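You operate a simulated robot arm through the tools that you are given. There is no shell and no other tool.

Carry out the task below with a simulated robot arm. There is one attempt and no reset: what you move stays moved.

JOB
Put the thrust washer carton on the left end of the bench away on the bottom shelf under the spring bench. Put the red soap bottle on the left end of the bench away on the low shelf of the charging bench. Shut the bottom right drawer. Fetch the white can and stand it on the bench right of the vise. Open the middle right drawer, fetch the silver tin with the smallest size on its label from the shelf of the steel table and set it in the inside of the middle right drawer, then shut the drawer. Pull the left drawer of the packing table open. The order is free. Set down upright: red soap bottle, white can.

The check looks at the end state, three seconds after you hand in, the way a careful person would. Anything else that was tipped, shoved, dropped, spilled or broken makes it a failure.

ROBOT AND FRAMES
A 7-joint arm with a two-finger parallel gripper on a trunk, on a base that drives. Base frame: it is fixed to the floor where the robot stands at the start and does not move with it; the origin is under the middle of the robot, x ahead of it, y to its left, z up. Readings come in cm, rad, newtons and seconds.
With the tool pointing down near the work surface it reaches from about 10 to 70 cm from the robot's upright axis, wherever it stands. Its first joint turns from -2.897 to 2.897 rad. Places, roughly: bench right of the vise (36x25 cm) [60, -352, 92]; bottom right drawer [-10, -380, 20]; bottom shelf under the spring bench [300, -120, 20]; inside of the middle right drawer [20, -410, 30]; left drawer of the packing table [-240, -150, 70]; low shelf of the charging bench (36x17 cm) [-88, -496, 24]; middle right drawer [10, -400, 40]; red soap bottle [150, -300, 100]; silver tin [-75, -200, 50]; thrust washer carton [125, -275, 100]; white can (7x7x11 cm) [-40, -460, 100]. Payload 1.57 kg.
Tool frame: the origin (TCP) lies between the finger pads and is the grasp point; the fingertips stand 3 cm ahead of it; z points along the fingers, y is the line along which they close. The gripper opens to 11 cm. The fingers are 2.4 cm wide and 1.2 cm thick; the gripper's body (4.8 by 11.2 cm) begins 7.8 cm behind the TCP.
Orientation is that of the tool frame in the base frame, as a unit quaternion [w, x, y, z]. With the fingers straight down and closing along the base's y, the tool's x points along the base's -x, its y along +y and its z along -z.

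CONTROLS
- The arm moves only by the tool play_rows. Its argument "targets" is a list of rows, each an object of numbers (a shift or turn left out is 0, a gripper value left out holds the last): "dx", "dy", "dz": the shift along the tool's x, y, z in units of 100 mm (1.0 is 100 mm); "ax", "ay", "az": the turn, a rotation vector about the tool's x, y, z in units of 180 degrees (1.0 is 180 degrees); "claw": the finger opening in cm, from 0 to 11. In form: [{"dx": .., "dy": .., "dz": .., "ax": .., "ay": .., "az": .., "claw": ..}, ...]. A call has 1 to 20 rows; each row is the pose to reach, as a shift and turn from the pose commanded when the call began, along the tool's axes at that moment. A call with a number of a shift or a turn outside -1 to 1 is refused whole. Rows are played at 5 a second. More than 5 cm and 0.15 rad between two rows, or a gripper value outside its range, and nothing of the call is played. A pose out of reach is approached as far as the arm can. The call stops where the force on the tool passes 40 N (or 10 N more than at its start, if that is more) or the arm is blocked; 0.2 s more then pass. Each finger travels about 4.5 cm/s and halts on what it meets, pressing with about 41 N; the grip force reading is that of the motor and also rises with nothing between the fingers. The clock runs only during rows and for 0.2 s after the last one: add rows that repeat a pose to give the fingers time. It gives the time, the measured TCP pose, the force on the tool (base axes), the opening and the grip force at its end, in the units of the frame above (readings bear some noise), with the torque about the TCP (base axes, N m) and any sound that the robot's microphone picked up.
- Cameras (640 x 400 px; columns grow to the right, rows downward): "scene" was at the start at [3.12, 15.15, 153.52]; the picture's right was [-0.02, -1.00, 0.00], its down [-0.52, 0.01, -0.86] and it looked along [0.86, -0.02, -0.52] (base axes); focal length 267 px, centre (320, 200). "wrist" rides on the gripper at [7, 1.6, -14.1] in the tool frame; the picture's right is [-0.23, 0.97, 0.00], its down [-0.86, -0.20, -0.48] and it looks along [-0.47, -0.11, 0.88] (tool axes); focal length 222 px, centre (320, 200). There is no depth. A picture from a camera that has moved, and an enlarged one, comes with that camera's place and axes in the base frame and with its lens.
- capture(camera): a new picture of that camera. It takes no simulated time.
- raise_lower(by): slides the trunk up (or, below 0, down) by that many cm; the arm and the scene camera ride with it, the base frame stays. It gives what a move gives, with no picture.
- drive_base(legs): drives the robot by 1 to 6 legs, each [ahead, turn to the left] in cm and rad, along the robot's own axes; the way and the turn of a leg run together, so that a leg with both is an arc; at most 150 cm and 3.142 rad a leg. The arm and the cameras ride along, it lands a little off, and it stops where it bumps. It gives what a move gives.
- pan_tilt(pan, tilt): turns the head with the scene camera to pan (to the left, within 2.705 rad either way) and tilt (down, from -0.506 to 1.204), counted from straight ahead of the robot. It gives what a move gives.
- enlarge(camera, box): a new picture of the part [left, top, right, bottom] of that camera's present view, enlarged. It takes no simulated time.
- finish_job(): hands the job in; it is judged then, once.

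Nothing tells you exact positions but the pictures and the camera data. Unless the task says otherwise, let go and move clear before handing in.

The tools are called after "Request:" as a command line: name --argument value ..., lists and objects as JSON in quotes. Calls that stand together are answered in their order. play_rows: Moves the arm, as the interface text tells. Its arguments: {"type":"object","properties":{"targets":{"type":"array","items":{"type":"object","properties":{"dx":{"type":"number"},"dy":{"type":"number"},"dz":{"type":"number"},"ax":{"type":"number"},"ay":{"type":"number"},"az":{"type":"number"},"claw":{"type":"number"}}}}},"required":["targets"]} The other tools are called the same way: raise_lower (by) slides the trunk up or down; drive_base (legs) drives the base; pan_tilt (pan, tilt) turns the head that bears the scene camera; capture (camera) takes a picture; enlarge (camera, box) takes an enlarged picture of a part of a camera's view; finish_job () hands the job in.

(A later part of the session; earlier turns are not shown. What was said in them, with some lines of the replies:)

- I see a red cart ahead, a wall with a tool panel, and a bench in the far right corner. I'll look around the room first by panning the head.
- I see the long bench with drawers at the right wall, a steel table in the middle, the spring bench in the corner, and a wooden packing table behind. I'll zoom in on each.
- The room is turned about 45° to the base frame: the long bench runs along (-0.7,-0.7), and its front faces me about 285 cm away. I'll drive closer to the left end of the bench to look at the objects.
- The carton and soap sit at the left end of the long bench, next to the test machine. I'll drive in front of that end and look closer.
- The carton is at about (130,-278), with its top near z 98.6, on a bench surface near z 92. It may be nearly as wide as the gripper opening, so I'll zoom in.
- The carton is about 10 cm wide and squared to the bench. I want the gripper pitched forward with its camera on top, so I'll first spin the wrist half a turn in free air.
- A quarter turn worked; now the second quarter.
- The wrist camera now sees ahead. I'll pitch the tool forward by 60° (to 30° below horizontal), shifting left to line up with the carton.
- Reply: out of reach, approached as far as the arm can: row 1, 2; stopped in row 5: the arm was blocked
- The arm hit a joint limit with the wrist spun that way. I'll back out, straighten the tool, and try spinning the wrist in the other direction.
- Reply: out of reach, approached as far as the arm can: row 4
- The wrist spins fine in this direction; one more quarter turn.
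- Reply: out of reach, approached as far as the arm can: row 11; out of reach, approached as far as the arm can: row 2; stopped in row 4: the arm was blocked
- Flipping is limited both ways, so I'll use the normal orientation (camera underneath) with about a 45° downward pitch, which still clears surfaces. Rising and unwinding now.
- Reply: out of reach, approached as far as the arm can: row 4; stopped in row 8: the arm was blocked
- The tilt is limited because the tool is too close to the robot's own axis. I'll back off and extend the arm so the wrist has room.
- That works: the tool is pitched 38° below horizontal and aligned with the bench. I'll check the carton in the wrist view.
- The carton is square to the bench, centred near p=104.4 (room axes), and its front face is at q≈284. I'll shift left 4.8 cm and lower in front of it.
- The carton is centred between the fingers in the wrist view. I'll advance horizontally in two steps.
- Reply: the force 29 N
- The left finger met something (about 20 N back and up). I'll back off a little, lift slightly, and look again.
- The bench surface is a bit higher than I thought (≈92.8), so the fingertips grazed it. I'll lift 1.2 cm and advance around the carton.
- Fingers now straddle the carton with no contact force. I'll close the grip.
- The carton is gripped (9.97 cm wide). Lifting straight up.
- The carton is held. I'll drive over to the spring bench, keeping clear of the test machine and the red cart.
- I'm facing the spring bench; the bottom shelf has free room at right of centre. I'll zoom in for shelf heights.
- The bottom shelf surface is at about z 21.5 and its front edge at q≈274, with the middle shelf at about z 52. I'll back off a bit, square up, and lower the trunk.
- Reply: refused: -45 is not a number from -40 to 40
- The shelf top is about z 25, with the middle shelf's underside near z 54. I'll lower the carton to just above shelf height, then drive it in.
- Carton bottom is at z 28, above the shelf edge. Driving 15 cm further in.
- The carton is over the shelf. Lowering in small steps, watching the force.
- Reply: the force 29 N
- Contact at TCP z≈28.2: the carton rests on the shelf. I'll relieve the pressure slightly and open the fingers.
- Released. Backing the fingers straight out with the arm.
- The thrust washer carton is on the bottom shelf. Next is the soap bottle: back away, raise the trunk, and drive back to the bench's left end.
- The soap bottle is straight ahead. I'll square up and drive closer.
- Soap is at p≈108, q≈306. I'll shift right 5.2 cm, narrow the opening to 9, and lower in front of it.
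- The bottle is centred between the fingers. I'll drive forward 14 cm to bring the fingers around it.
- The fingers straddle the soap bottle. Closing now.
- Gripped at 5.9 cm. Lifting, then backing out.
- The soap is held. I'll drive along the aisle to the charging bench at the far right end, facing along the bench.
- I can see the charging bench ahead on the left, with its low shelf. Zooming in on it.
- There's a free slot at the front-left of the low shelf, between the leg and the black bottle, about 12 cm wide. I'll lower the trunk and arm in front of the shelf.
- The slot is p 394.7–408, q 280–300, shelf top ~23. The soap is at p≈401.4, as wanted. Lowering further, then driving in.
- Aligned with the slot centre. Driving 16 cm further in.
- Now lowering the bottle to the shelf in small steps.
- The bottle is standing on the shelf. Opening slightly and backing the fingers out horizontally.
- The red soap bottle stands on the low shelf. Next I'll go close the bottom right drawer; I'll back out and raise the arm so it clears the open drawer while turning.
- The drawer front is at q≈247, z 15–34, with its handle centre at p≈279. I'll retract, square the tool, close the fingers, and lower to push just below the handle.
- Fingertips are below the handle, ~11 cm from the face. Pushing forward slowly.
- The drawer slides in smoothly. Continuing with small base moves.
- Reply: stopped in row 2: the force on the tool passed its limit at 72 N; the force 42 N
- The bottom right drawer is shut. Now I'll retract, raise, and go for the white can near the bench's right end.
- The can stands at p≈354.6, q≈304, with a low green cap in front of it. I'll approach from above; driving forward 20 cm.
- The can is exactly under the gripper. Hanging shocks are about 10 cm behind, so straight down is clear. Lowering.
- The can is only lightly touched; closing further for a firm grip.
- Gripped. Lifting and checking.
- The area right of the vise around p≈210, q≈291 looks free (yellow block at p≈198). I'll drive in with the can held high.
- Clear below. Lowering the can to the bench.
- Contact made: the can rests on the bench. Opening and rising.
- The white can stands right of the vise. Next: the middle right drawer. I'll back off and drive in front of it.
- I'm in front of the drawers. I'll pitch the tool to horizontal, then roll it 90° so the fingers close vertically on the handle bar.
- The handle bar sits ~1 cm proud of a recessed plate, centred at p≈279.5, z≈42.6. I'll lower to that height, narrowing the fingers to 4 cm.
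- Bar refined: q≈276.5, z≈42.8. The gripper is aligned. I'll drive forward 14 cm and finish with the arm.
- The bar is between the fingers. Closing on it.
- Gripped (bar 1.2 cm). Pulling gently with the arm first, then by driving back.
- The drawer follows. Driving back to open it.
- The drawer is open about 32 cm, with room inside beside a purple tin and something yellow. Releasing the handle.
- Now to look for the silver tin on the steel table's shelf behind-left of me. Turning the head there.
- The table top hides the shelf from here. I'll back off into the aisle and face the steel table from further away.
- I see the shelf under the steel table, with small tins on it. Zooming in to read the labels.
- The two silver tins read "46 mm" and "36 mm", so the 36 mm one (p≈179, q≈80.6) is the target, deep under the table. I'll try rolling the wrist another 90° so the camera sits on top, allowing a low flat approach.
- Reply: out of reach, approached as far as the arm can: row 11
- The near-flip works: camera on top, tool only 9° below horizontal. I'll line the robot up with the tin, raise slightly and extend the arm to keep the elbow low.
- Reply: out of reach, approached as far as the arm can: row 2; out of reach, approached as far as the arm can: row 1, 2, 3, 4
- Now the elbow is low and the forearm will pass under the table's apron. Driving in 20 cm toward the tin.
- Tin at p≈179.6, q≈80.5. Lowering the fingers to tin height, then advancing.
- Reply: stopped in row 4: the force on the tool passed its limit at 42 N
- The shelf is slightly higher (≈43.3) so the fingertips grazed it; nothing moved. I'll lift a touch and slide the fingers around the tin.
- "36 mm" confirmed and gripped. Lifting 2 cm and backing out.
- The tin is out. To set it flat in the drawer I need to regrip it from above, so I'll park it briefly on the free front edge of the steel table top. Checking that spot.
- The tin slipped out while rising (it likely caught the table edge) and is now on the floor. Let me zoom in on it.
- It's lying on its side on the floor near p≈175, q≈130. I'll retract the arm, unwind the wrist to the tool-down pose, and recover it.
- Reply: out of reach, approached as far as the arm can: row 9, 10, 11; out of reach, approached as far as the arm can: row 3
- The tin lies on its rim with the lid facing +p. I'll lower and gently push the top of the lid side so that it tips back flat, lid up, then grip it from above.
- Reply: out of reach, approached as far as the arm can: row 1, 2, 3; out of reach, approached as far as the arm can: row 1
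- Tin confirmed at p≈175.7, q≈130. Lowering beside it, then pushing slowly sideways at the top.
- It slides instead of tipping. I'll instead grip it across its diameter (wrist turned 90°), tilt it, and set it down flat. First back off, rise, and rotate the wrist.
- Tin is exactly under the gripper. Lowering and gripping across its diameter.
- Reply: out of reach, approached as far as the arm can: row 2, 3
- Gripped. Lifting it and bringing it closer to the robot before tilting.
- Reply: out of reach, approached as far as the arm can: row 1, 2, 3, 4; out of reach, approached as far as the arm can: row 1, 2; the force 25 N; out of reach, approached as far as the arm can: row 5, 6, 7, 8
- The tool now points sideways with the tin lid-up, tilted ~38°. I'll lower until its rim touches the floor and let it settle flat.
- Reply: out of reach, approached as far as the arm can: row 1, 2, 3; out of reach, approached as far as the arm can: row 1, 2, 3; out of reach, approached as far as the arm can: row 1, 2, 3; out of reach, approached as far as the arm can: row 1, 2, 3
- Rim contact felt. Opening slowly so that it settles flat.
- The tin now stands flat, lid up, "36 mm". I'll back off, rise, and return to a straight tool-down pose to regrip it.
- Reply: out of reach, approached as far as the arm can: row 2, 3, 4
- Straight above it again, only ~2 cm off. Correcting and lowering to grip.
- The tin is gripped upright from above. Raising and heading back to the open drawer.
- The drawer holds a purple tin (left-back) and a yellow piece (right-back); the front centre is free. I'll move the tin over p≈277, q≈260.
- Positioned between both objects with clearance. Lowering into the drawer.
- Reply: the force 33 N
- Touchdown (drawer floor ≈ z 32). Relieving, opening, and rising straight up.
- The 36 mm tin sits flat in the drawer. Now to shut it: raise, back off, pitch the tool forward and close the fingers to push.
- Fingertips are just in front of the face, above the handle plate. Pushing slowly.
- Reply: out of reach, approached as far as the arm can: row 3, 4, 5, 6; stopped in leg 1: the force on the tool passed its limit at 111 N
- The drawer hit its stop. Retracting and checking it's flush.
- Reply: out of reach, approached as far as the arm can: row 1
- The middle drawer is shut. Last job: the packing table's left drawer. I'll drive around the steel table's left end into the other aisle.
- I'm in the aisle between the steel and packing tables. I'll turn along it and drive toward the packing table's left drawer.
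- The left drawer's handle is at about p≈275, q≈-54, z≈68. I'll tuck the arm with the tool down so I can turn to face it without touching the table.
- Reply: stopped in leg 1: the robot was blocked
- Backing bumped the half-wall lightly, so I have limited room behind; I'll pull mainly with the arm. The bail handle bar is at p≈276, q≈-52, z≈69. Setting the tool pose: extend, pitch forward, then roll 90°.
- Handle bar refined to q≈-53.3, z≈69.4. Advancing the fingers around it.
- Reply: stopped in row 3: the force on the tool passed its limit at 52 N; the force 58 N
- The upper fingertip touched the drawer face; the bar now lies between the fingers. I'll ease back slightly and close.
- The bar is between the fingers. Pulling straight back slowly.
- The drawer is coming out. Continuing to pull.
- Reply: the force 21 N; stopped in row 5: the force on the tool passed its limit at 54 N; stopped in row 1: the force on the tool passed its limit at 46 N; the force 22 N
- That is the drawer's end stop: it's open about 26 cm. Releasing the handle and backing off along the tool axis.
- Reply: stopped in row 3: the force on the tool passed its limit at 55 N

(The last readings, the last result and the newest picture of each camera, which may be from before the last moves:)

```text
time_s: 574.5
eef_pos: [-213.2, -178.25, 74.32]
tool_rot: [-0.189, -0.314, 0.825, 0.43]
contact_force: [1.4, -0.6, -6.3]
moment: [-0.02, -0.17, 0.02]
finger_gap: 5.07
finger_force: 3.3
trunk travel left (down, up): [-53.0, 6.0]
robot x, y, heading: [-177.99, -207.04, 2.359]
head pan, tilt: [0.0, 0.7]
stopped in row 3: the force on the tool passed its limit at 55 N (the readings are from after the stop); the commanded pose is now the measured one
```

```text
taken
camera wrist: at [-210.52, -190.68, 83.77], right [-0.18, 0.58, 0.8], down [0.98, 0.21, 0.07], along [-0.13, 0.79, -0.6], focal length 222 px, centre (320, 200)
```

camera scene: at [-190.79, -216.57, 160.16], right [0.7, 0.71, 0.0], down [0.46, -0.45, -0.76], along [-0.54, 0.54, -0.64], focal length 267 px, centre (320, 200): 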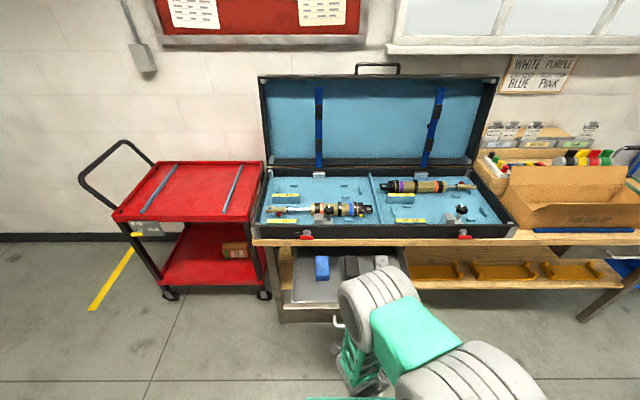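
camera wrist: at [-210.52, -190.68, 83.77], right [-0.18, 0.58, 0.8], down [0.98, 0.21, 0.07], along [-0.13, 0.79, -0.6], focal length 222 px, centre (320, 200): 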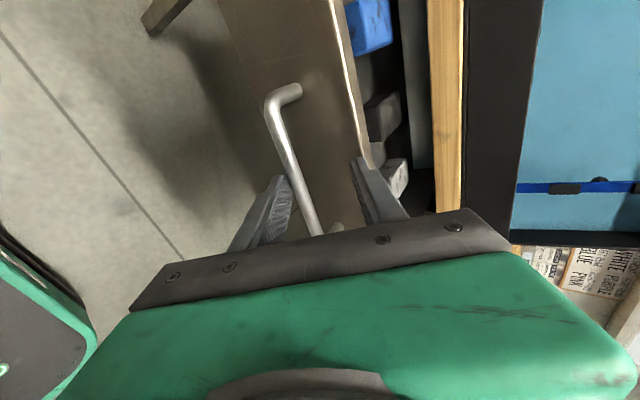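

Request:
play_rows --targets '[{"dy": 0.08, "dz": -0.06}, {"dy": 0.16, "dz": -0.12}, {"dy": 0.24, "dz": -0.18}, {"dy": 0.32, "dz": -0.24}]'

Request:
capture --camera "wrist"

Request:
capture --camera "scene"

```text
time_s: 575.5
eef_pos: [-212.61, -178.38, 78.21]
tool_rot: [-0.188, -0.315, 0.825, 0.429]
contact_force: [-0.1, 0.1, 0.2]
moment: [-0.04, -0.01, 0.01]
finger_gap: 4.5
finger_force: 0.1
trunk travel left (down, up): [-53.0, 6.0]
robot x, y, heading: [-178.47, -207.16, 2.358]
head pan, tilt: [0.0, 0.7]
```

```text
taken
camera wrist: at [-210.11, -190.76, 87.75], right [-0.18, 0.58, 0.8], down [0.97, 0.21, 0.07], along [-0.13, 0.79, -0.6], focal length 222 px, centre (320, 200)
```

wrist: 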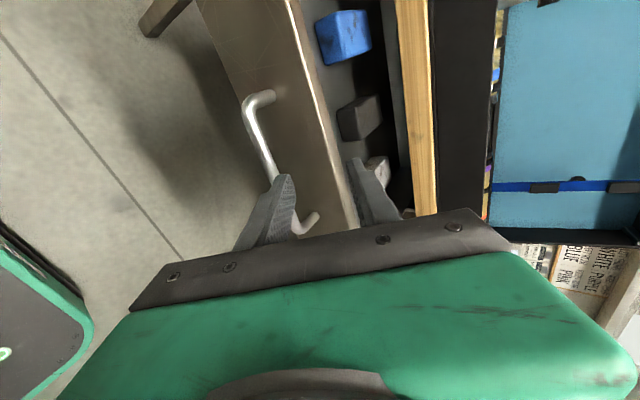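

```text
taken
camera scene: at [-190.72, -216.63, 160.15], right [0.7, 0.71, 0.0], down [0.46, -0.45, -0.76], along [-0.54, 0.54, -0.64], focal length 267 px, centre (320, 200)
```

scene: 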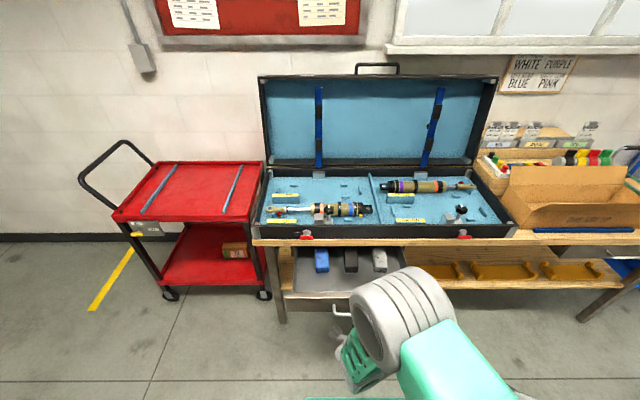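

Free of the handle; the drawer is well open with its blocks inside. I'll raise the arm clear and look around to check everything.

Request:
play_rows --targets '[{"dy": 0.2, "dz": -0.15}, {"dy": 0.4, "dz": -0.3}, {"dy": 0.6, "dz": -0.45}]'

Request:
raise_lower --by 6

Request:
capture --camera "scene"

Request:
pan_tilt --pan 2.6 --tilt 0.4

Request:
capture --camera "scene"

Request:
pan_tilt --pan -2.4 --tilt 0.4

Request:
capture --camera "scene"

```text
time_s: 576.3
eef_pos: [-212.39, -178.33, 85.75]
tool_rot: [-0.188, -0.315, 0.825, 0.43]
contact_force: [-0.5, 0.7, 0.5]
moment: [0.0, -0.04, 0.0]
finger_gap: 4.5
finger_force: 0.0
trunk travel left (down, up): [-53.0, 6.0]
robot x, y, heading: [-178.46, -207.66, 2.362]
head pan, tilt: [0.0, 0.7]
```

```text
time_s: 577.3
eef_pos: [-212.33, -178.3, 91.81]
tool_rot: [-0.189, -0.315, 0.825, 0.43]
contact_force: [0.7, -0.2, 0.6]
moment: [0.01, 0.01, 0.03]
finger_gap: 4.51
finger_force: 0.1
trunk travel left (down, up): [-59.0, 0.0]
robot x, y, heading: [-178.24, -207.15, 2.363]
head pan, tilt: [0.0, 0.7]
```

```text
taken
camera scene: at [-190.73, -216.63, 166.15], right [0.7, 0.71, 0.0], down [0.46, -0.45, -0.76], along [-0.54, 0.54, -0.64], focal length 267 px, centre (320, 200)
```

scene: 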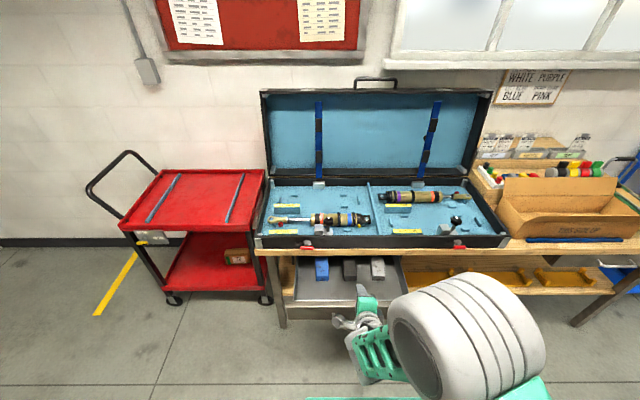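

```text
time_s: 579.6
eef_pos: [-212.31, -178.27, 91.82]
tool_rot: [-0.189, -0.314, 0.825, 0.43]
contact_force: [-0.1, 0.1, 0.1]
moment: [-0.02, 0.05, 0.01]
finger_gap: 4.47
finger_force: 0.1
trunk travel left (down, up): [-59.0, 0.0]
robot x, y, heading: [-177.87, -207.43, 2.362]
head pan, tilt: [2.601, 0.4]
```

```text
taken
camera scene: at [-182.41, -231.59, 168.83], right [-0.97, -0.25, 0.0], down [-0.1, 0.38, -0.92], along [0.23, -0.89, -0.39], focal length 267 px, centre (320, 200)
```

scene: 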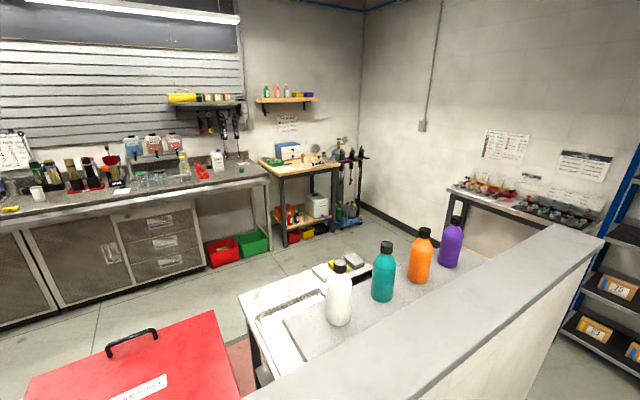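

```text
time_s: 583.5
eef_pos: [-212.35, -178.3, 91.72]
tool_rot: [-0.189, -0.314, 0.825, 0.431]
contact_force: [-0.5, -0.4, 0.2]
moment: [-0.01, 0.03, 0.01]
finger_gap: 4.5
finger_force: 0.1
trunk travel left (down, up): [-59.0, 0.0]
robot x, y, heading: [-178.17, -207.23, 2.361]
head pan, tilt: [-2.4, 0.4]
```

```text
taken
camera scene: at [-175.43, -222.98, 168.84], right [-0.04, -1.0, 0.0], down [-0.39, 0.02, -0.92], along [0.92, -0.04, -0.39], focal length 267 px, centre (320, 200)
```

scene: 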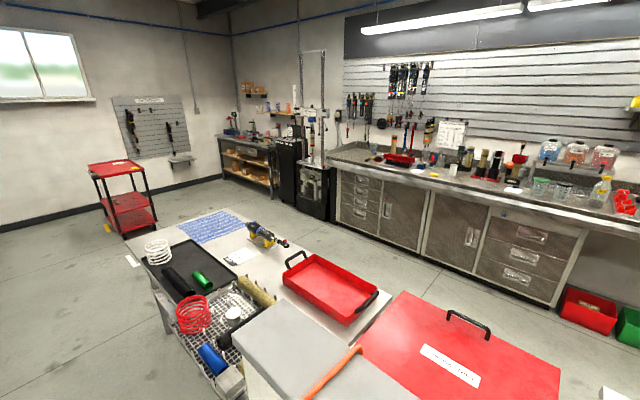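

Everything looks undisturbed; I'll zoom in for a final check of the can, the drawers, the soap bottle and the carton.

Request:
enlarge --camera "scene" --box '[400, 130, 640, 310]'

Request:
enlarge --camera "scene" --box '[210, 120, 340, 220]'

Request:
pan_tilt --pan 2.6 --tilt 0.4

Request:
enlarge --camera "scene" --box '[200, 130, 370, 270]'

Request:
enlarge --camera "scene" --box '[0, 130, 240, 300]'

```text
2.22 times, centred on (520, 220) of scene
camera zoom: at [-175.43, -222.98, 168.84], right [-0.04, -1.0, 0.0], down [-0.39, 0.02, -0.92], along [0.92, -0.04, -0.39], focal length 594 px, centre (-124, 156)
```

zoom: 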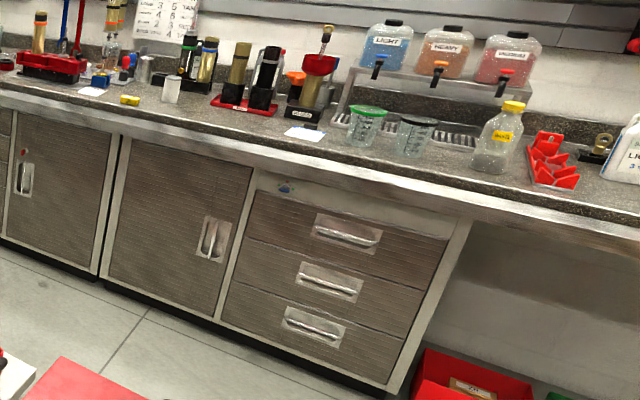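

```text
4.00 times, centred on (275, 170) of scene
camera zoom: at [-175.43, -222.98, 168.84], right [-0.04, -1.0, 0.0], down [-0.39, 0.02, -0.92], along [0.92, -0.04, -0.39], focal length 1070 px, centre (500, 320)
```

zoom: 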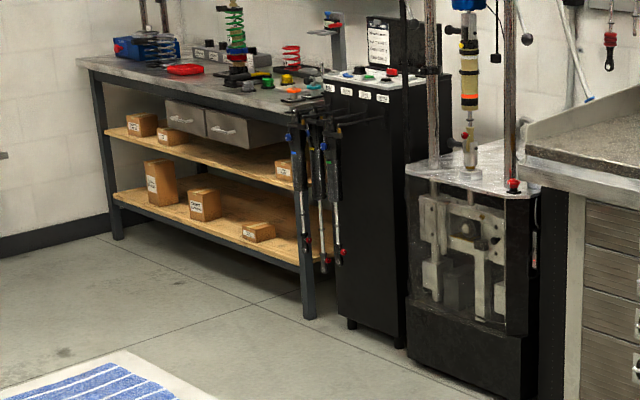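

```text
time_s: 587.5
eef_pos: [-212.17, -178.28, 91.78]
tool_rot: [-0.189, -0.315, 0.825, 0.431]
contact_force: [0.2, 0.1, -0.2]
moment: [-0.01, -0.03, 0.01]
finger_gap: 4.52
finger_force: 0.1
trunk travel left (down, up): [-59.0, 0.0]
robot x, y, heading: [-178.31, -207.46, 2.361]
head pan, tilt: [2.601, 0.4]
```

```text
2.86 times, centred on (285, 200) of scene
camera zoom: at [-182.41, -231.59, 168.84], right [-0.97, -0.25, 0.0], down [-0.1, 0.38, -0.92], along [0.23, -0.89, -0.39], focal length 764 px, centre (420, 200)
```

zoom: 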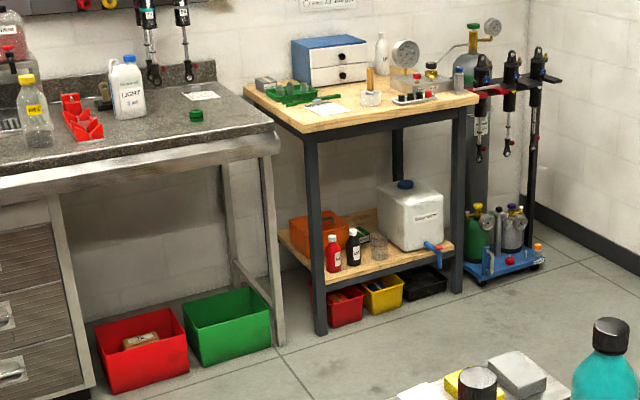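

```text
2.35 times, centred on (120, 215) of scene
camera zoom: at [-182.41, -231.59, 168.84], right [-0.97, -0.25, 0.0], down [-0.1, 0.38, -0.92], along [0.23, -0.89, -0.39], focal length 629 px, centre (791, 165)
```

zoom: 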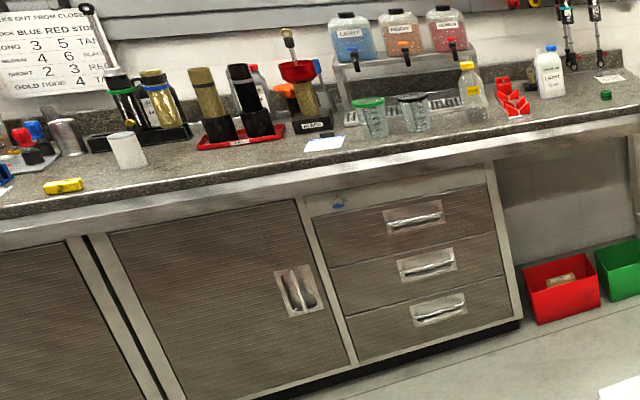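

All six jobs check out in the pictures, and the gripper is empty and clear. I'm handing in now.

- **Carton:** on the bottom shelf under the spring bench.
- **Soap bottle:** upright on the low shelf of the charging bench.
- **Bottom right and middle right drawers:** both look shut.
- **White can:** standing on the bench right of the vise.
- **36 mm tin:** lying flat, lid up, inside the shut middle right drawer. It slipped onto the floor once on the way, and I picked it up again.
- **Packing table left drawer:** pulled open to its stop, about 26 cm.

The base also bumped the half-wall lightly while I lined up for the last drawer; the bottles behind the half-wall are still standing.

Request:
finish_job

```text
The job is handed in.
```

I handed the job in with all six tasks done, as far as the final pictures show. The result of the check has not come back.

- **Thrust washer carton:** it is on the bottom shelf under the spring bench.
- **Red soap bottle:** it stands upright at the front left of the charging bench's low shelf, between the leg and the black bottle.
- **Bottom right drawer:** it is shut.
- **White can:** it stands upright on the bench right of the vise.
- **Silver tin:** the shelf held two tins, 36 mm and 46 mm, and I took the 36 mm one. It lies flat, lid up, in the middle right drawer, which is shut again.
- **Packing table left drawer:** it is pulled open about 26 cm, where it stopped moving.

Three things did not go cleanly:

- **Tin dropped:** the 36 mm tin slipped out of the gripper onto the floor on the way to the drawer. I picked it up and finished the placement.
- **Shelf grazed:** while reaching for the tin, the fingertips pressed on the steel table's shelf. The pictures showed nothing moved.
- **Half-wall bumped:** the base touched the half-wall lightly while I lined up for the packing table drawer. The bottles behind it were still standing afterwards.
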